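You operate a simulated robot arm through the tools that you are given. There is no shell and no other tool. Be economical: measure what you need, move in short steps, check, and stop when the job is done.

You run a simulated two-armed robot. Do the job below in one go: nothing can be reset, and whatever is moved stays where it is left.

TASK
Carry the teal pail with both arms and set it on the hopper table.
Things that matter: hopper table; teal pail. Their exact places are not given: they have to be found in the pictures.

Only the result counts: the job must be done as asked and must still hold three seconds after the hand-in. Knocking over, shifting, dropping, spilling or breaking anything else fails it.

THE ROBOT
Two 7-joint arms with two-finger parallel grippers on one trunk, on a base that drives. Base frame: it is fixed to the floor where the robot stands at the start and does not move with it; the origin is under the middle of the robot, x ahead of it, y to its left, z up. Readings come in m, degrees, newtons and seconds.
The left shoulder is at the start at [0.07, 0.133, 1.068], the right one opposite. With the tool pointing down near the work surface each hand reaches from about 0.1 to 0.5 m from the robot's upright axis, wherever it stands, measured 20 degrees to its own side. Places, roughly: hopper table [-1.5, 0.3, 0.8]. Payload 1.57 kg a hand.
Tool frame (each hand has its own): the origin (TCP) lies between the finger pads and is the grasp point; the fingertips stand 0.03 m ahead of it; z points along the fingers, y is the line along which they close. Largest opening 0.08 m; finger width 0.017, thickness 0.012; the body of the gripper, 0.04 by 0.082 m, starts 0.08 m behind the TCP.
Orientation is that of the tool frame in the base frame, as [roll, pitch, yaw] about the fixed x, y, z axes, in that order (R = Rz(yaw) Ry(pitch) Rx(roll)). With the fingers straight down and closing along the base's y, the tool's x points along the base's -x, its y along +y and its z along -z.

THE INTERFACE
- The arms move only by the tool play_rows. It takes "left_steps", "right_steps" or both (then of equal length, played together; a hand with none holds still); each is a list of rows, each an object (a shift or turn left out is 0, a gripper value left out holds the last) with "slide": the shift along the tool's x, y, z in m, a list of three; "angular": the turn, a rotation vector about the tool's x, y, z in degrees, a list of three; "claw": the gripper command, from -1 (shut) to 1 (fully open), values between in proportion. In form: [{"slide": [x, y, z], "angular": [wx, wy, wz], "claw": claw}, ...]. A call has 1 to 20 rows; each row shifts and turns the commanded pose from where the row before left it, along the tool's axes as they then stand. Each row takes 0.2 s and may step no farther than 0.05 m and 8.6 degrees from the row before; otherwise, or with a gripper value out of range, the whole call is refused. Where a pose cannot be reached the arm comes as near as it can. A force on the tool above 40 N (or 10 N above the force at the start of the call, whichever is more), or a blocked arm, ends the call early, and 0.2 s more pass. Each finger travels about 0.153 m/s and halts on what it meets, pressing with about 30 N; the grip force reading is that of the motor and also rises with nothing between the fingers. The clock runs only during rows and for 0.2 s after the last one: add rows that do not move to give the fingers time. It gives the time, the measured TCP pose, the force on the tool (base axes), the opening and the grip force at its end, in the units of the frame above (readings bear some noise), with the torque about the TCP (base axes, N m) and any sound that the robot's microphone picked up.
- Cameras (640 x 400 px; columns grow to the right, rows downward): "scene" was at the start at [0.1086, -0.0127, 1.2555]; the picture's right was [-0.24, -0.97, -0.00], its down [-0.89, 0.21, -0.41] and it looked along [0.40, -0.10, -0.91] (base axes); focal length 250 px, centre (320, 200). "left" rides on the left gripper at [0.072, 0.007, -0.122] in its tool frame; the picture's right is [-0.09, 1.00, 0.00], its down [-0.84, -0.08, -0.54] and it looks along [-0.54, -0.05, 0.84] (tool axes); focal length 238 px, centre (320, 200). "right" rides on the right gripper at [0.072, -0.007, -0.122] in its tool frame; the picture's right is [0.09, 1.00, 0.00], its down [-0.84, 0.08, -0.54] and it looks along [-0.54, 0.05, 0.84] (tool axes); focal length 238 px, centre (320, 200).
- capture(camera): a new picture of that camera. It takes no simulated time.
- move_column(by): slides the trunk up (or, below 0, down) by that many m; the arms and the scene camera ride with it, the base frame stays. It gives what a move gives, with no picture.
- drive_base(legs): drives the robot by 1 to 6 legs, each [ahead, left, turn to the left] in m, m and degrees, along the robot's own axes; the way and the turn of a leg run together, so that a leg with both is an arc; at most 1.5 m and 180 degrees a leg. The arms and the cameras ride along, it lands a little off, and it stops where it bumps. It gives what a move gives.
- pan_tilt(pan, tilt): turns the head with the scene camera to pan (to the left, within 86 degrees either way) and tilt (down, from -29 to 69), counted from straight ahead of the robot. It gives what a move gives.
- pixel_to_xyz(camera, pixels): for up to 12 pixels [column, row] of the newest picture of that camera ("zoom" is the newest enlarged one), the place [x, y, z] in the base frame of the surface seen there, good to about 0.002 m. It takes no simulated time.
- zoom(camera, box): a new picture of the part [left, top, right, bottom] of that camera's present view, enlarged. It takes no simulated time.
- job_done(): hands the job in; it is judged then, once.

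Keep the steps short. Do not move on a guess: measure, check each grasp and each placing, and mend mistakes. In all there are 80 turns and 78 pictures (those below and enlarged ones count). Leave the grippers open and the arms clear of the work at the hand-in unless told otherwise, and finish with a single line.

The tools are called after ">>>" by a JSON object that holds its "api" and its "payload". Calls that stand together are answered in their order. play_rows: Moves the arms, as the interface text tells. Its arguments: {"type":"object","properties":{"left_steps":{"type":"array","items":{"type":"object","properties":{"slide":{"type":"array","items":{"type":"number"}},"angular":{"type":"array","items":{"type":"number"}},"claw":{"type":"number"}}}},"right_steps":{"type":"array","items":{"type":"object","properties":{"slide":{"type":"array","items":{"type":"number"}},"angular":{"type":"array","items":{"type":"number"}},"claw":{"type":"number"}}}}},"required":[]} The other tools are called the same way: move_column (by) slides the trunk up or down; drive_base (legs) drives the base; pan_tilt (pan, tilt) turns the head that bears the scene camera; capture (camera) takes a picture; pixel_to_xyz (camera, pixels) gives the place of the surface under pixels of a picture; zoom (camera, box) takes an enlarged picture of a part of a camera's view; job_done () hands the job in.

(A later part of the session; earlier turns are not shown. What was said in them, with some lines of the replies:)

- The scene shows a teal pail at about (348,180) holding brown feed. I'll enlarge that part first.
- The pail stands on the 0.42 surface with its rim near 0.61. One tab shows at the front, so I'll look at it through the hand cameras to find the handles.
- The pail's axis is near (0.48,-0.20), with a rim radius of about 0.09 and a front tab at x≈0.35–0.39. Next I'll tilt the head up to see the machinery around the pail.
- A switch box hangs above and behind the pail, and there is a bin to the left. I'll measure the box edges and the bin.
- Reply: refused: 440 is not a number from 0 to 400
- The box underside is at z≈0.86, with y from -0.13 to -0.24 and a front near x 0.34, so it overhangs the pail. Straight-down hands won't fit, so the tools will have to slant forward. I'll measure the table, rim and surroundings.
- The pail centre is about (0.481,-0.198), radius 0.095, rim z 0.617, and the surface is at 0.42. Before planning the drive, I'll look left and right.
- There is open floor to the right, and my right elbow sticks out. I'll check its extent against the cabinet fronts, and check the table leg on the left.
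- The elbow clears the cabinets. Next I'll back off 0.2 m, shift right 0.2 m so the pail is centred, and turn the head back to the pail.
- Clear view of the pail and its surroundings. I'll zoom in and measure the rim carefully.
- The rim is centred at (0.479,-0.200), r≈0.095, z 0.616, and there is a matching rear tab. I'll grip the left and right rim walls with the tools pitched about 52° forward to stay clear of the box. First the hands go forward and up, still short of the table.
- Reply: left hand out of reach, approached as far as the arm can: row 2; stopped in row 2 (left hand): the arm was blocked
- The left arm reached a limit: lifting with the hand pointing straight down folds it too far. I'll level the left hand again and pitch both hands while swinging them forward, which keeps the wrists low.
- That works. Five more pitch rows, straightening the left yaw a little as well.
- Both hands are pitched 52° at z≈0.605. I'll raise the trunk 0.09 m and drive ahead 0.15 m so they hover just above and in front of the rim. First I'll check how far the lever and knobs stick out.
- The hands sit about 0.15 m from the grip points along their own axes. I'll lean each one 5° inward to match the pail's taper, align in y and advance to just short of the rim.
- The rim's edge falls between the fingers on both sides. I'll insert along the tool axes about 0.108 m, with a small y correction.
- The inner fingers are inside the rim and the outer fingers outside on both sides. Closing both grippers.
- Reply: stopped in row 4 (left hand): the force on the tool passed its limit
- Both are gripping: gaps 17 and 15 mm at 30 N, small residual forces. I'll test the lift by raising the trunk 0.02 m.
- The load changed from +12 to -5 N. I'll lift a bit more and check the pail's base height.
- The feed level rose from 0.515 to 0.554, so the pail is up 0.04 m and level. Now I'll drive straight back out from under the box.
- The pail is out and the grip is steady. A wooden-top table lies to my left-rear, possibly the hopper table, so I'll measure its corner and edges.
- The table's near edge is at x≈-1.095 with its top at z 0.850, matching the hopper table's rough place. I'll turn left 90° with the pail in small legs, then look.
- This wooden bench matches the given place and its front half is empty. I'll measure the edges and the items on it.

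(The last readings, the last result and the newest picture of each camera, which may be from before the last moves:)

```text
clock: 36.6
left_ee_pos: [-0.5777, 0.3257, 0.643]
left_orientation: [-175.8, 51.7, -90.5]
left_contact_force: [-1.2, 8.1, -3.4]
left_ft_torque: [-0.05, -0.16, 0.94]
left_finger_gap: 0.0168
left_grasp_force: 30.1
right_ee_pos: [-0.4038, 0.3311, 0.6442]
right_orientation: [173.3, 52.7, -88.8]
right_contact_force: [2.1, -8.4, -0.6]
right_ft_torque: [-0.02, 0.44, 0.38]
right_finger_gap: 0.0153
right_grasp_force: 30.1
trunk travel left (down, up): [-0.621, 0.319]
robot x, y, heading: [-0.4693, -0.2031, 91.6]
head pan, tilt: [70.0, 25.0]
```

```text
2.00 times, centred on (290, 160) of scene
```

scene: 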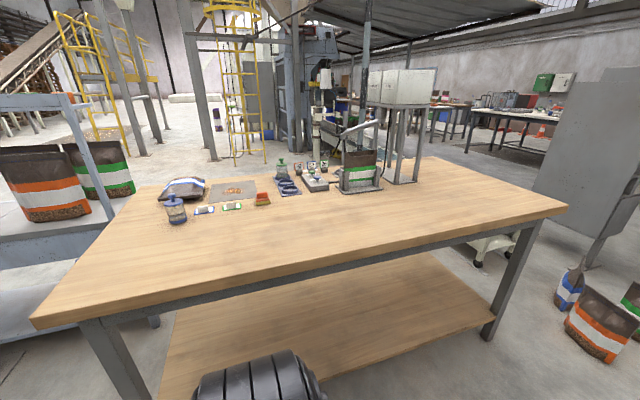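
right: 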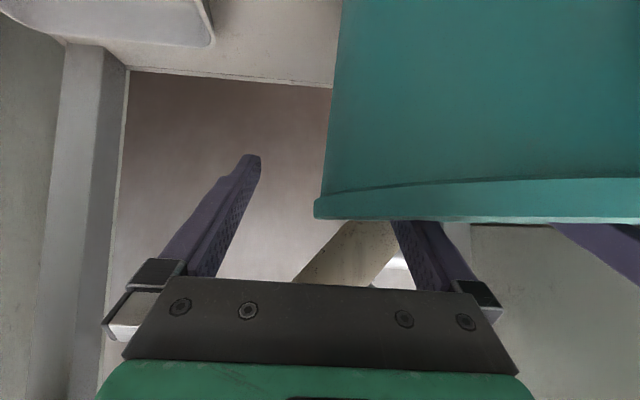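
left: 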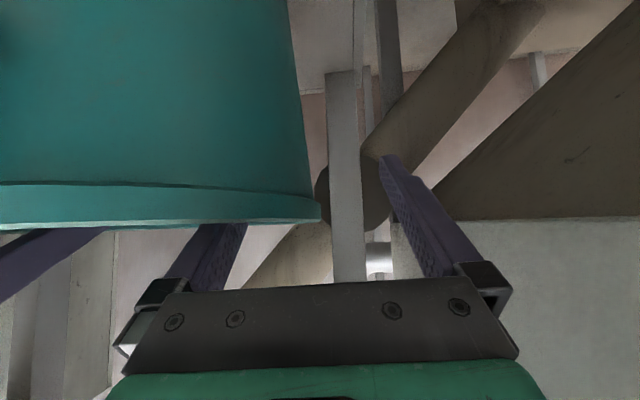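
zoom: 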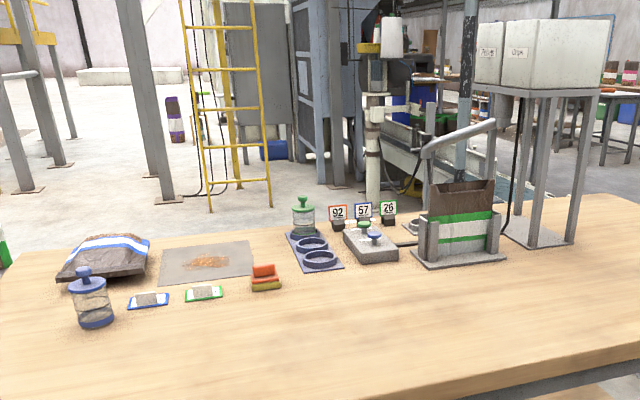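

This is the hopper table: hoppers stand at its back, and the strip x -1.1…-1.38 near y 0.1–0.3 is empty. I'll shift away from the table and along it, then finish the turn clear of its edge.

>>> {"api": "drive_base", "payload": {"legs": [[0, -0.13, 0], [0.35, 0, 0], [0, 0, 30], [0, 0, 30], [0, 0, 28.5]]}}

>>> {"api": "pan_tilt", "payload": {"pan": 0, "tilt": 45}}

>>> {"api": "capture", "payload": {"camera": "scene"}}

```text
clock: 44.2
left_ee_pos: [-0.8827, 0.0675, 0.6423]
left_orientation: [-175.8, 51.5, -2.4]
left_contact_force: [-6.0, -5.5, -3.3]
left_ft_torque: [0.2, -0.16, 0.86]
left_finger_gap: 0.0168
left_grasp_force: 29.9
right_ee_pos: [-0.8825, 0.241, 0.6446]
right_orientation: [173.4, 52.7, -0.8]
right_contact_force: [6.1, 5.7, -1.2]
right_ft_torque: [-0.45, 0.09, 0.2]
right_finger_gap: 0.015
right_grasp_force: 29.9
trunk travel left (down, up): [-0.621, 0.319]
robot x, y, heading: [-0.3448, 0.156, 179.6]
head pan, tilt: [70.0, 25.0]
```

```text
clock: 45.6
left_ee_pos: [-0.8821, 0.0672, 0.6415]
left_orientation: [-175.8, 51.6, -2.5]
left_contact_force: [-6.8, -0.9, -3.7]
left_ft_torque: [0.13, -0.09, 0.93]
left_finger_gap: 0.0166
left_grasp_force: 29.9
right_ee_pos: [-0.8816, 0.2406, 0.6439]
right_orientation: [173.5, 52.6, -0.9]
right_contact_force: [7.7, 1.4, 0.2]
right_ft_torque: [-0.46, 0.03, 0.32]
right_finger_gap: 0.0148
right_grasp_force: 29.7
trunk travel left (down, up): [-0.621, 0.319]
robot x, y, heading: [-0.3456, 0.1551, 179.6]
head pan, tilt: [0.0, 45.0]
```

```text
47 pictures are left
```

scene: 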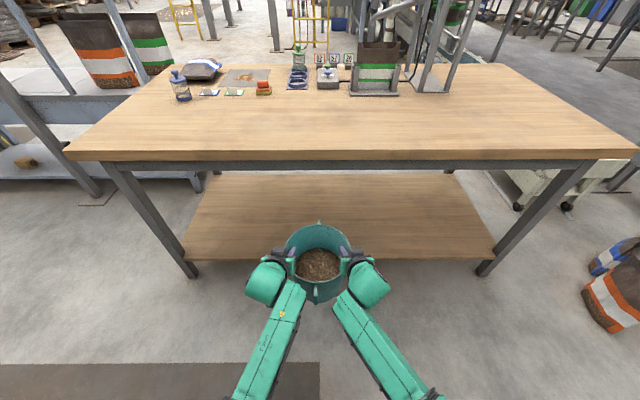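

Positioned well, with the pail clear of the edge. I'll raise the trunk almost to the top, then lift both arms together.

>>> {"api": "move_column", "payload": {"by": 0.31}}

>>> {"api": "play_rows", "payload": {"left_steps": [{"slide": [-0.00784, -0.00046, -0.00619]}, {"slide": [-0.00784, -0.00046, -0.00619]}, {"slide": [-0.00784, -0.00046, -0.00619]}], "right_steps": [{"slide": [-0.00794, 0.0007, -0.00603]}, {"slide": [-0.00794, 0.0007, -0.00603]}, {"slide": [-0.00794, 0.0007, -0.00603]}]}}

```text
clock: 48.7
left_ee_pos: [-0.8822, 0.0674, 0.9523]
left_orientation: [-175.8, 51.5, -2.4]
left_contact_force: [-8.3, -3.0, -3.1]
left_ft_torque: [0.2, -0.08, 0.76]
left_finger_gap: 0.0164
left_grasp_force: 29.7
right_ee_pos: [-0.8816, 0.2405, 0.9545]
right_orientation: [173.3, 52.7, -0.9]
right_contact_force: [8.6, 3.0, -0.2]
right_ft_torque: [-0.57, 0.01, 0.59]
right_finger_gap: 0.0146
right_grasp_force: 30.2
trunk travel left (down, up): [-0.931, 0.009]
robot x, y, heading: [-0.3425, 0.1568, 179.4]
head pan, tilt: [0.0, 45.0]
```

```text
clock: 49.5
left_ee_pos: [-0.8828, 0.0683, 0.9819]
left_orientation: [-175.8, 51.5, -2.6]
left_contact_force: [-11.0, -3.2, -6.6]
left_ft_torque: [0.13, -0.49, 0.81]
left_finger_gap: 0.0167
left_grasp_force: 29.4
right_ee_pos: [-0.8818, 0.2419, 0.9826]
right_orientation: [173.5, 52.7, -0.8]
right_contact_force: [10.8, 3.9, 2.1]
right_ft_torque: [-0.83, 0.47, 1.12]
right_finger_gap: 0.0152
right_grasp_force: 30.8
trunk travel left (down, up): [-0.931, 0.009]
robot x, y, heading: [-0.3431, 0.1551, 179.5]
head pan, tilt: [0.0, 45.0]
```

The lift is going well; the base is now near z 0.797. I'll lift 0.085 m more, easing the small fore-aft shear between the hands.

>>> {"api": "play_rows", "payload": {"left_steps": [{"slide": [-0.00844, -0.00046, -0.00539]}, {"slide": [-0.00784, -0.00046, -0.00619]}, {"slide": [-0.00784, -0.00046, -0.00619]}, {"slide": [-0.00784, -0.00046, -0.00619]}], "right_steps": [{"slide": [-0.00734, 0.0007, -0.00683]}, {"slide": [-0.00794, 0.0007, -0.00603]}, {"slide": [-0.00794, 0.0007, -0.00603]}, {"slide": [-0.00794, 0.0007, -0.00603]}]}}

>>> {"api": "capture", "payload": {"camera": "scene"}}

```text
clock: 50.5
left_ee_pos: [-0.8835, 0.0693, 1.0213]
left_orientation: [-175.7, 51.4, -2.5]
left_contact_force: [9.4, 3.2, 1.6]
left_ft_torque: [0.71, 0.0, -0.89]
left_finger_gap: 0.0163
left_grasp_force: 30.3
right_ee_pos: [-0.8804, 0.2434, 1.0251]
right_orientation: [173.3, 52.7, -1.0]
right_contact_force: [-9.0, -3.6, -6.0]
right_ft_torque: [-0.07, 0.02, -0.79]
right_finger_gap: 0.0148
right_grasp_force: 29.6
trunk travel left (down, up): [-0.931, 0.009]
robot x, y, heading: [-0.3459, 0.1552, 179.5]
head pan, tilt: [0.0, 45.0]
```

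```text
46 pictures are left
```

scene: 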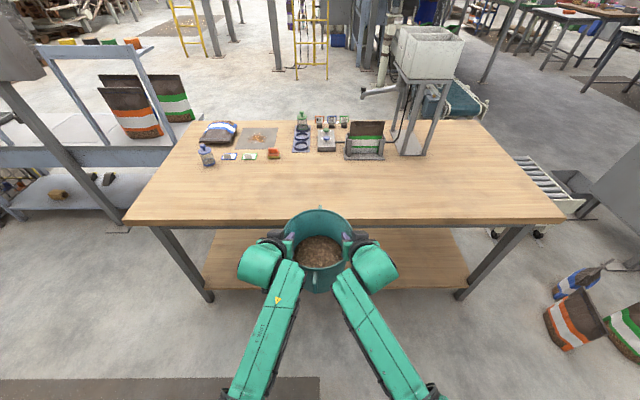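

The shear flipped sign, so I'll undo half of that and lift another 0.045 m.

>>> {"api": "play_rows", "payload": {"left_steps": [{"slide": [-0.00863, -0.00051, -0.0073]}, {"slide": [-0.00862, -0.00051, -0.00681]}, {"slide": [-0.00862, -0.00051, -0.00681]}, {"slide": [-0.00862, -0.00051, -0.00681]}], "right_steps": [{"slide": [-0.00913, 0.00077, -0.00614]}, {"slide": [-0.00873, 0.00077, -0.00663]}, {"slide": [-0.00873, 0.00077, -0.00663]}, {"slide": [-0.00873, 0.00077, -0.00663]}]}}

>>> {"api": "capture", "payload": {"camera": "scene"}}

>>> {"api": "pixel_to_xyz", "payload": {"camera": "scene", "pixels": [[320, 250], [305, 240], [335, 240], [320, 262], [318, 205], [318, 285], [318, 150], [270, 155]]}}

```text
clock: 51.5
left_ee_pos: [-0.8846, 0.069, 1.0661]
left_orientation: [-175.7, 51.5, -2.5]
left_contact_force: [8.6, 7.0, 3.5]
left_ft_torque: [0.84, 0.07, -0.87]
left_finger_gap: 0.0161
left_grasp_force: 29.7
right_ee_pos: [-0.8801, 0.2415, 1.0692]
right_orientation: [173.4, 52.6, -0.9]
right_contact_force: [-8.6, -7.2, -6.5]
right_ft_torque: [-0.08, -0.07, -0.64]
right_finger_gap: 0.0145
right_grasp_force: 29.8
trunk travel left (down, up): [-0.931, 0.009]
robot x, y, heading: [-0.3432, 0.1582, 179.7]
head pan, tilt: [0.0, 45.0]
```

```text
45 pictures are left
```

scene: 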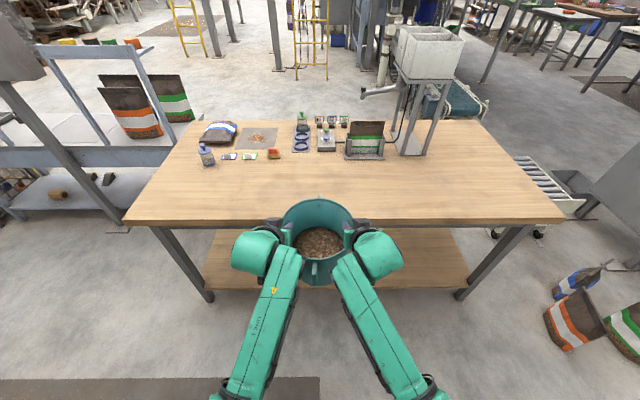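

```text
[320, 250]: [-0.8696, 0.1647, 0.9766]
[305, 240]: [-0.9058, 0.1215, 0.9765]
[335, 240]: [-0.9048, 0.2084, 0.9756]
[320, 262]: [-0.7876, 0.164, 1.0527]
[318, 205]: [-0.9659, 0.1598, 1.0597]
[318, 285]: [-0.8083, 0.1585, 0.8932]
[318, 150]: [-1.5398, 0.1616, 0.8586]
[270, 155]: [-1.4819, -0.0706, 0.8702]
```

The feed surface is at 0.976, so the pail's base is about 0.88, roughly 3 cm above the table top. I'll drive ahead 0.33 m in two legs.

>>> {"api": "drive_base", "payload": {"legs": [[0.17, 0, 0], [0.17, 0, 0]]}}

>>> {"api": "capture", "payload": {"camera": "scene"}}

>>> {"api": "pixel_to_xyz", "payload": {"camera": "scene", "pixels": [[320, 250], [305, 240], [335, 240], [318, 285], [320, 262]]}}

```text
clock: 54.1
left_ee_pos: [-1.2234, 0.0666, 1.0669]
left_orientation: [-175.7, 51.7, -2.1]
left_contact_force: [7.8, 17.0, 0.5]
left_ft_torque: [0.63, 0.08, -0.95]
left_finger_gap: 0.0166
left_grasp_force: 30.1
right_ee_pos: [-1.2219, 0.24, 1.0699]
right_orientation: [173.3, 52.9, -0.6]
right_contact_force: [-6.6, -16.6, -4.1]
right_ft_torque: [-0.2, -0.1, -0.28]
right_finger_gap: 0.0144
right_grasp_force: 30.0
trunk travel left (down, up): [-0.931, 0.009]
robot x, y, heading: [-0.6898, 0.1552, 179.8]
head pan, tilt: [0.0, 45.0]
```

```text
44 pictures are left
```

scene: 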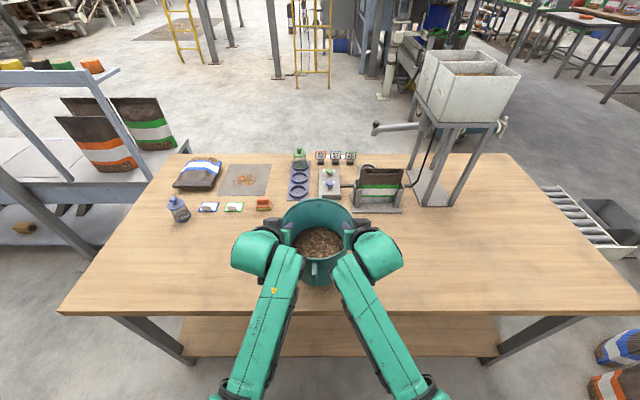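

```text
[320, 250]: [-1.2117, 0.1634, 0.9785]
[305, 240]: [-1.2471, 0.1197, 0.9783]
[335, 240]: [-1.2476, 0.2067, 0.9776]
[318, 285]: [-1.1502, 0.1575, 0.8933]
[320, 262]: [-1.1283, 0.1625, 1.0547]
```

The pail is over the table, centre about (-1.222,0.153), with its base inside the edge and items clear behind it. I'll lower by trunk, first 0.024 m.

>>> {"api": "move_column", "payload": {"by": -0.024}}

>>> {"api": "move_column", "payload": {"by": -0.005}}

>>> {"api": "pixel_to_xyz", "payload": {"camera": "scene", "pixels": [[320, 250]]}}

>>> {"api": "zoom", "payload": {"camera": "left", "box": [0, 0, 640, 400]}}

```text
clock: 54.8
left_ee_pos: [-1.2268, 0.0666, 1.0418]
left_orientation: [-175.6, 51.4, -2.1]
left_contact_force: [4.6, -1.1, 0.2]
left_ft_torque: [0.67, -0.05, -0.79]
left_finger_gap: 0.0162
left_grasp_force: 30.4
right_ee_pos: [-1.2256, 0.2399, 1.0445]
right_orientation: [173.4, 52.7, -0.5]
right_contact_force: [-4.8, 0.8, -3.6]
right_ft_torque: [-0.35, 0.02, 0.01]
right_finger_gap: 0.014
right_grasp_force: 30.4
trunk travel left (down, up): [-0.907, 0.033]
robot x, y, heading: [-0.6879, 0.16, 180.1]
head pan, tilt: [0.0, 45.0]
```

```text
clock: 55.3
left_ee_pos: [-1.2271, 0.0673, 1.0365]
left_orientation: [-175.7, 51.5, -2.0]
left_contact_force: [5.4, -2.0, 1.0]
left_ft_torque: [0.64, -0.18, -0.83]
left_finger_gap: 0.0161
left_grasp_force: 29.7
right_ee_pos: [-1.225, 0.2397, 1.0406]
right_orientation: [173.3, 52.7, -0.7]
right_contact_force: [-4.7, 1.3, -3.1]
right_ft_torque: [-0.33, -0.13, 0.02]
right_finger_gap: 0.0144
right_grasp_force: 29.9
trunk travel left (down, up): [-0.902, 0.038]
robot x, y, heading: [-0.689, 0.1586, 179.9]
head pan, tilt: [0.0, 45.0]
```

```text
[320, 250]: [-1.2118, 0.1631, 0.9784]
```

```text
1.00 times, centred on (320, 200) of left
```

zoom: 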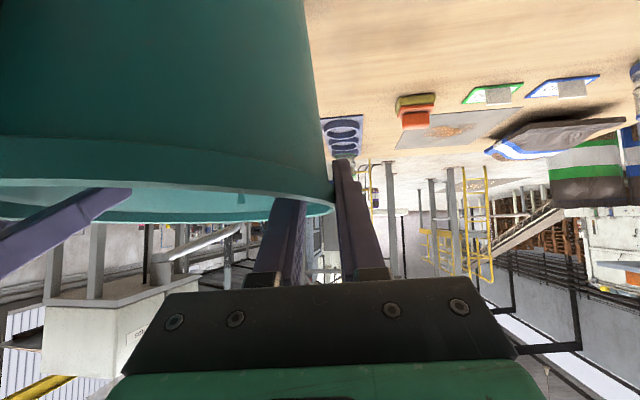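

The sum of z forces is still about -2 N, so it is nearly down. I'll keep lowering in 3 mm steps.

>>> {"api": "move_column", "payload": {"by": -0.003}}

>>> {"api": "move_column", "payload": {"by": -0.003}}

>>> {"api": "capture", "payload": {"camera": "scene"}}

>>> {"api": "pixel_to_xyz", "payload": {"camera": "scene", "pixels": [[320, 250], [305, 240], [335, 240]]}}

```text
clock: 55.8
left_ee_pos: [-1.2259, 0.0675, 1.0368]
left_orientation: [-175.8, 52.1, -2.1]
left_contact_force: [2.5, -1.0, 14.2]
left_ft_torque: [0.43, -0.71, -0.94]
left_finger_gap: 0.0162
left_grasp_force: 30.6
right_ee_pos: [-1.2232, 0.2391, 1.0399]
right_orientation: [173.3, 53.1, -0.5]
right_contact_force: [-6.9, 1.0, 6.7]
right_ft_torque: [-0.36, -0.18, 0.08]
right_finger_gap: 0.0143
right_grasp_force: 30.1
trunk travel left (down, up): [-0.899, 0.041]
robot x, y, heading: [-0.6906, 0.1599, 179.9]
head pan, tilt: [0.0, 45.0]
```

```text
clock: 56.3
left_ee_pos: [-1.2243, 0.067, 1.0374]
left_orientation: [-175.6, 52.4, -2.0]
left_contact_force: [-4.8, 0.3, 29.2]
left_ft_torque: [0.51, -0.29, -0.69]
left_finger_gap: 0.0162
left_grasp_force: 29.5
right_ee_pos: [-1.2222, 0.2414, 1.0403]
right_orientation: [173.0, 53.5, -0.9]
right_contact_force: [-9.0, 3.1, 24.2]
right_ft_torque: [-0.37, -0.83, 0.2]
right_finger_gap: 0.014
right_grasp_force: 29.7
trunk travel left (down, up): [-0.896, 0.044]
robot x, y, heading: [-0.6901, 0.1609, 179.8]
head pan, tilt: [0.0, 45.0]
```

```text
42 pictures are left
```

scene: 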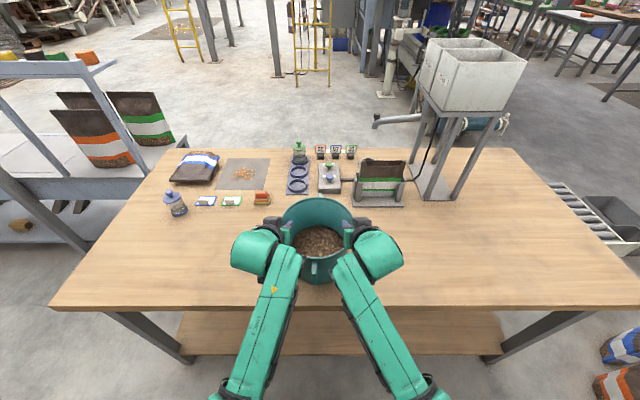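

```text
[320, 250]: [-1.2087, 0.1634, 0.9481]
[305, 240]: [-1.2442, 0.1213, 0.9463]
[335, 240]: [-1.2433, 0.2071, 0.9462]
```

The pail is down (feed at 0.947, pushing up 29 and 24 N). I'll relieve the press by 4 mm, then open both grippers gently.

>>> {"api": "move_column", "payload": {"by": 0.004}}

>>> {"api": "play_rows", "payload": {"left_steps": [{"claw": -0.4}, {"claw": 0.2}, {"claw": 0.7}, {}, {}], "right_steps": [{"claw": -0.4}, {"claw": 0.2}, {"claw": 0.7}, {}, {}]}}

>>> {"api": "capture", "payload": {"camera": "left"}}

>>> {"api": "capture", "payload": {"camera": "right"}}

>>> {"api": "zoom", "payload": {"camera": "scene", "box": [220, 160, 430, 300]}}

```text
clock: 56.9
left_ee_pos: [-1.2244, 0.0679, 1.0371]
left_orientation: [-175.7, 51.8, -2.2]
left_contact_force: [-3.6, 0.4, 21.7]
left_ft_torque: [0.62, -0.07, -0.54]
left_finger_gap: 0.0165
left_grasp_force: 30.1
right_ee_pos: [-1.2213, 0.2404, 1.0397]
right_orientation: [173.2, 52.9, -0.6]
right_contact_force: [-9.2, 1.4, 17.4]
right_ft_torque: [-0.44, -0.35, 0.13]
right_finger_gap: 0.0143
right_grasp_force: 29.9
trunk travel left (down, up): [-0.9, 0.04]
robot x, y, heading: [-0.6895, 0.1587, 180.1]
head pan, tilt: [0.0, 45.0]
```

```text
clock: 58.1
left_ee_pos: [-1.226, 0.0678, 1.0351]
left_orientation: [-175.7, 51.5, -2.1]
left_contact_force: [0.0, 0.1, 0.3]
left_ft_torque: [0.01, -0.03, 0.02]
left_finger_gap: 0.0678
left_grasp_force: 0.1
right_ee_pos: [-1.2242, 0.2409, 1.0382]
right_orientation: [173.2, 52.8, -0.5]
right_contact_force: [1.0, 0.3, 0.0]
right_ft_torque: [-0.01, -0.02, 0.02]
right_finger_gap: 0.0679
right_grasp_force: 0.1
trunk travel left (down, up): [-0.9, 0.04]
robot x, y, heading: [-0.6841, 0.1602, 179.5]
head pan, tilt: [0.0, 45.0]
```

```text
41 pictures are left
```

left: 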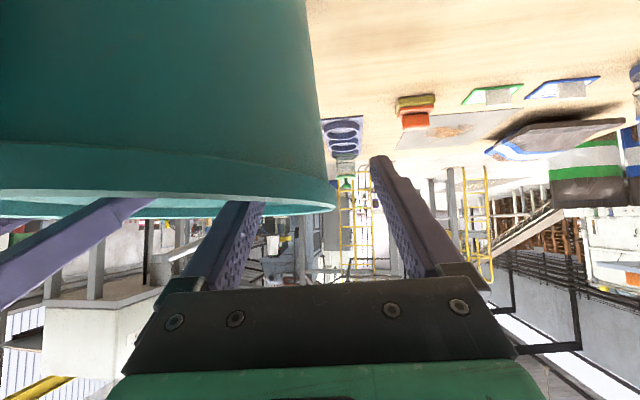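

```text
40 pictures are left
```

right: 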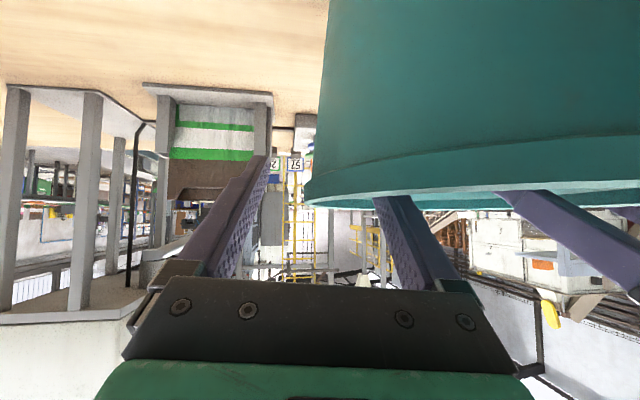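

```text
2.86 times, centred on (325, 230) of scene
```

zoom: 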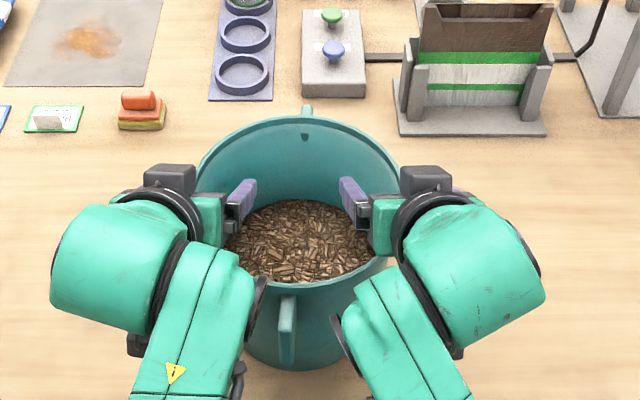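

Released with zero forces, and the pail stands upright. I'll back the hands out along their axes.

>>> {"api": "play_rows", "payload": {"left_steps": [{"slide": [0, 0, -0.012], "claw": 0.9}, {"slide": [0, 0, -0.02]}, {"slide": [0, 0, -0.02]}, {"slide": [0, 0, -0.02]}, {"slide": [0, 0, -0.02]}, {"slide": [0, 0, -0.02]}, {}], "right_steps": [{"slide": [0, 0, -0.012], "claw": 0.9}, {"slide": [0, 0, -0.02]}, {"slide": [0, 0, -0.02]}, {"slide": [0, 0, -0.02]}, {"slide": [0, 0, -0.02]}, {"slide": [0, 0, -0.02]}, {}]}}

>>> {"api": "capture", "payload": {"camera": "scene"}}

```text
clock: 59.7
left_ee_pos: [-1.1397, 0.0549, 1.1047]
left_orientation: [-175.7, 51.4, -2.1]
left_contact_force: [-0.6, 0.2, 0.0]
left_ft_torque: [-0.02, 0.0, 0.01]
left_finger_gap: 0.0758
left_grasp_force: 0.1
right_ee_pos: [-1.1366, 0.2514, 1.1052]
right_orientation: [173.2, 52.7, -0.7]
right_contact_force: [1.1, 0.2, -0.6]
right_ft_torque: [-0.01, -0.05, -0.04]
right_finger_gap: 0.0758
right_grasp_force: 0.1
trunk travel left (down, up): [-0.9, 0.04]
robot x, y, heading: [-0.6902, 0.1606, 179.9]
head pan, tilt: [0.0, 45.0]
```

```text
38 pictures are left
```

scene: 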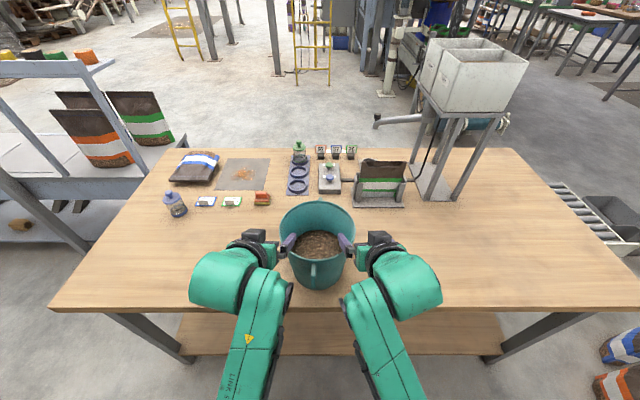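

The hands are above the rim (TCP 1.105, rim about 1.047). I'll drive back 0.3 m and check the result.

>>> {"api": "drive_base", "payload": {"legs": [[-0.3, 0, 0]]}}

>>> {"api": "capture", "payload": {"camera": "scene"}}

>>> {"api": "zoom", "payload": {"camera": "scene", "box": [200, 80, 440, 230]}}

```text
clock: 61.7
left_ee_pos: [-0.8424, 0.052, 1.1031]
left_orientation: [-175.8, 51.6, -1.7]
left_contact_force: [0.4, -0.9, 0.6]
left_ft_torque: [0.02, 0.01, -0.03]
left_finger_gap: 0.0759
left_grasp_force: 0.1
right_ee_pos: [-0.8401, 0.2486, 1.1041]
right_orientation: [173.3, 52.6, -0.2]
right_contact_force: [-0.1, -0.2, -0.1]
right_ft_torque: [-0.01, -0.03, 0.01]
right_finger_gap: 0.0761
right_grasp_force: 0.1
trunk travel left (down, up): [-0.9, 0.04]
robot x, y, heading: [-0.3853, 0.1613, -179.6]
head pan, tilt: [0.0, 45.0]
```

```text
37 pictures are left
```

scene: 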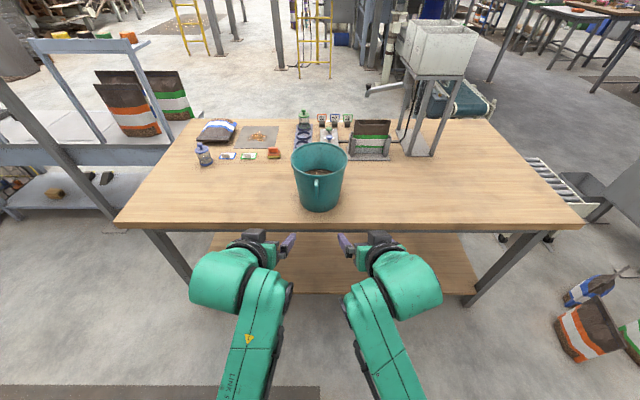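

```text
2.67 times, centred on (320, 155) of scene
```

zoom: 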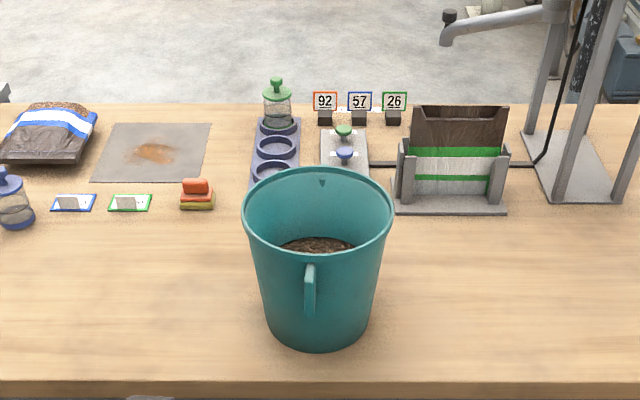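

The pail stands upright on the hopper table, nothing is spilled or shifted, and both grippers are open and clear. Handing in.

>>> {"api": "job_done", "payload": {}}

```text
The job is handed in.
```

The teal pail is on the hopper table: I carried it there with both arms and set it down upright, with nothing spilled or shifted in the final pictures.
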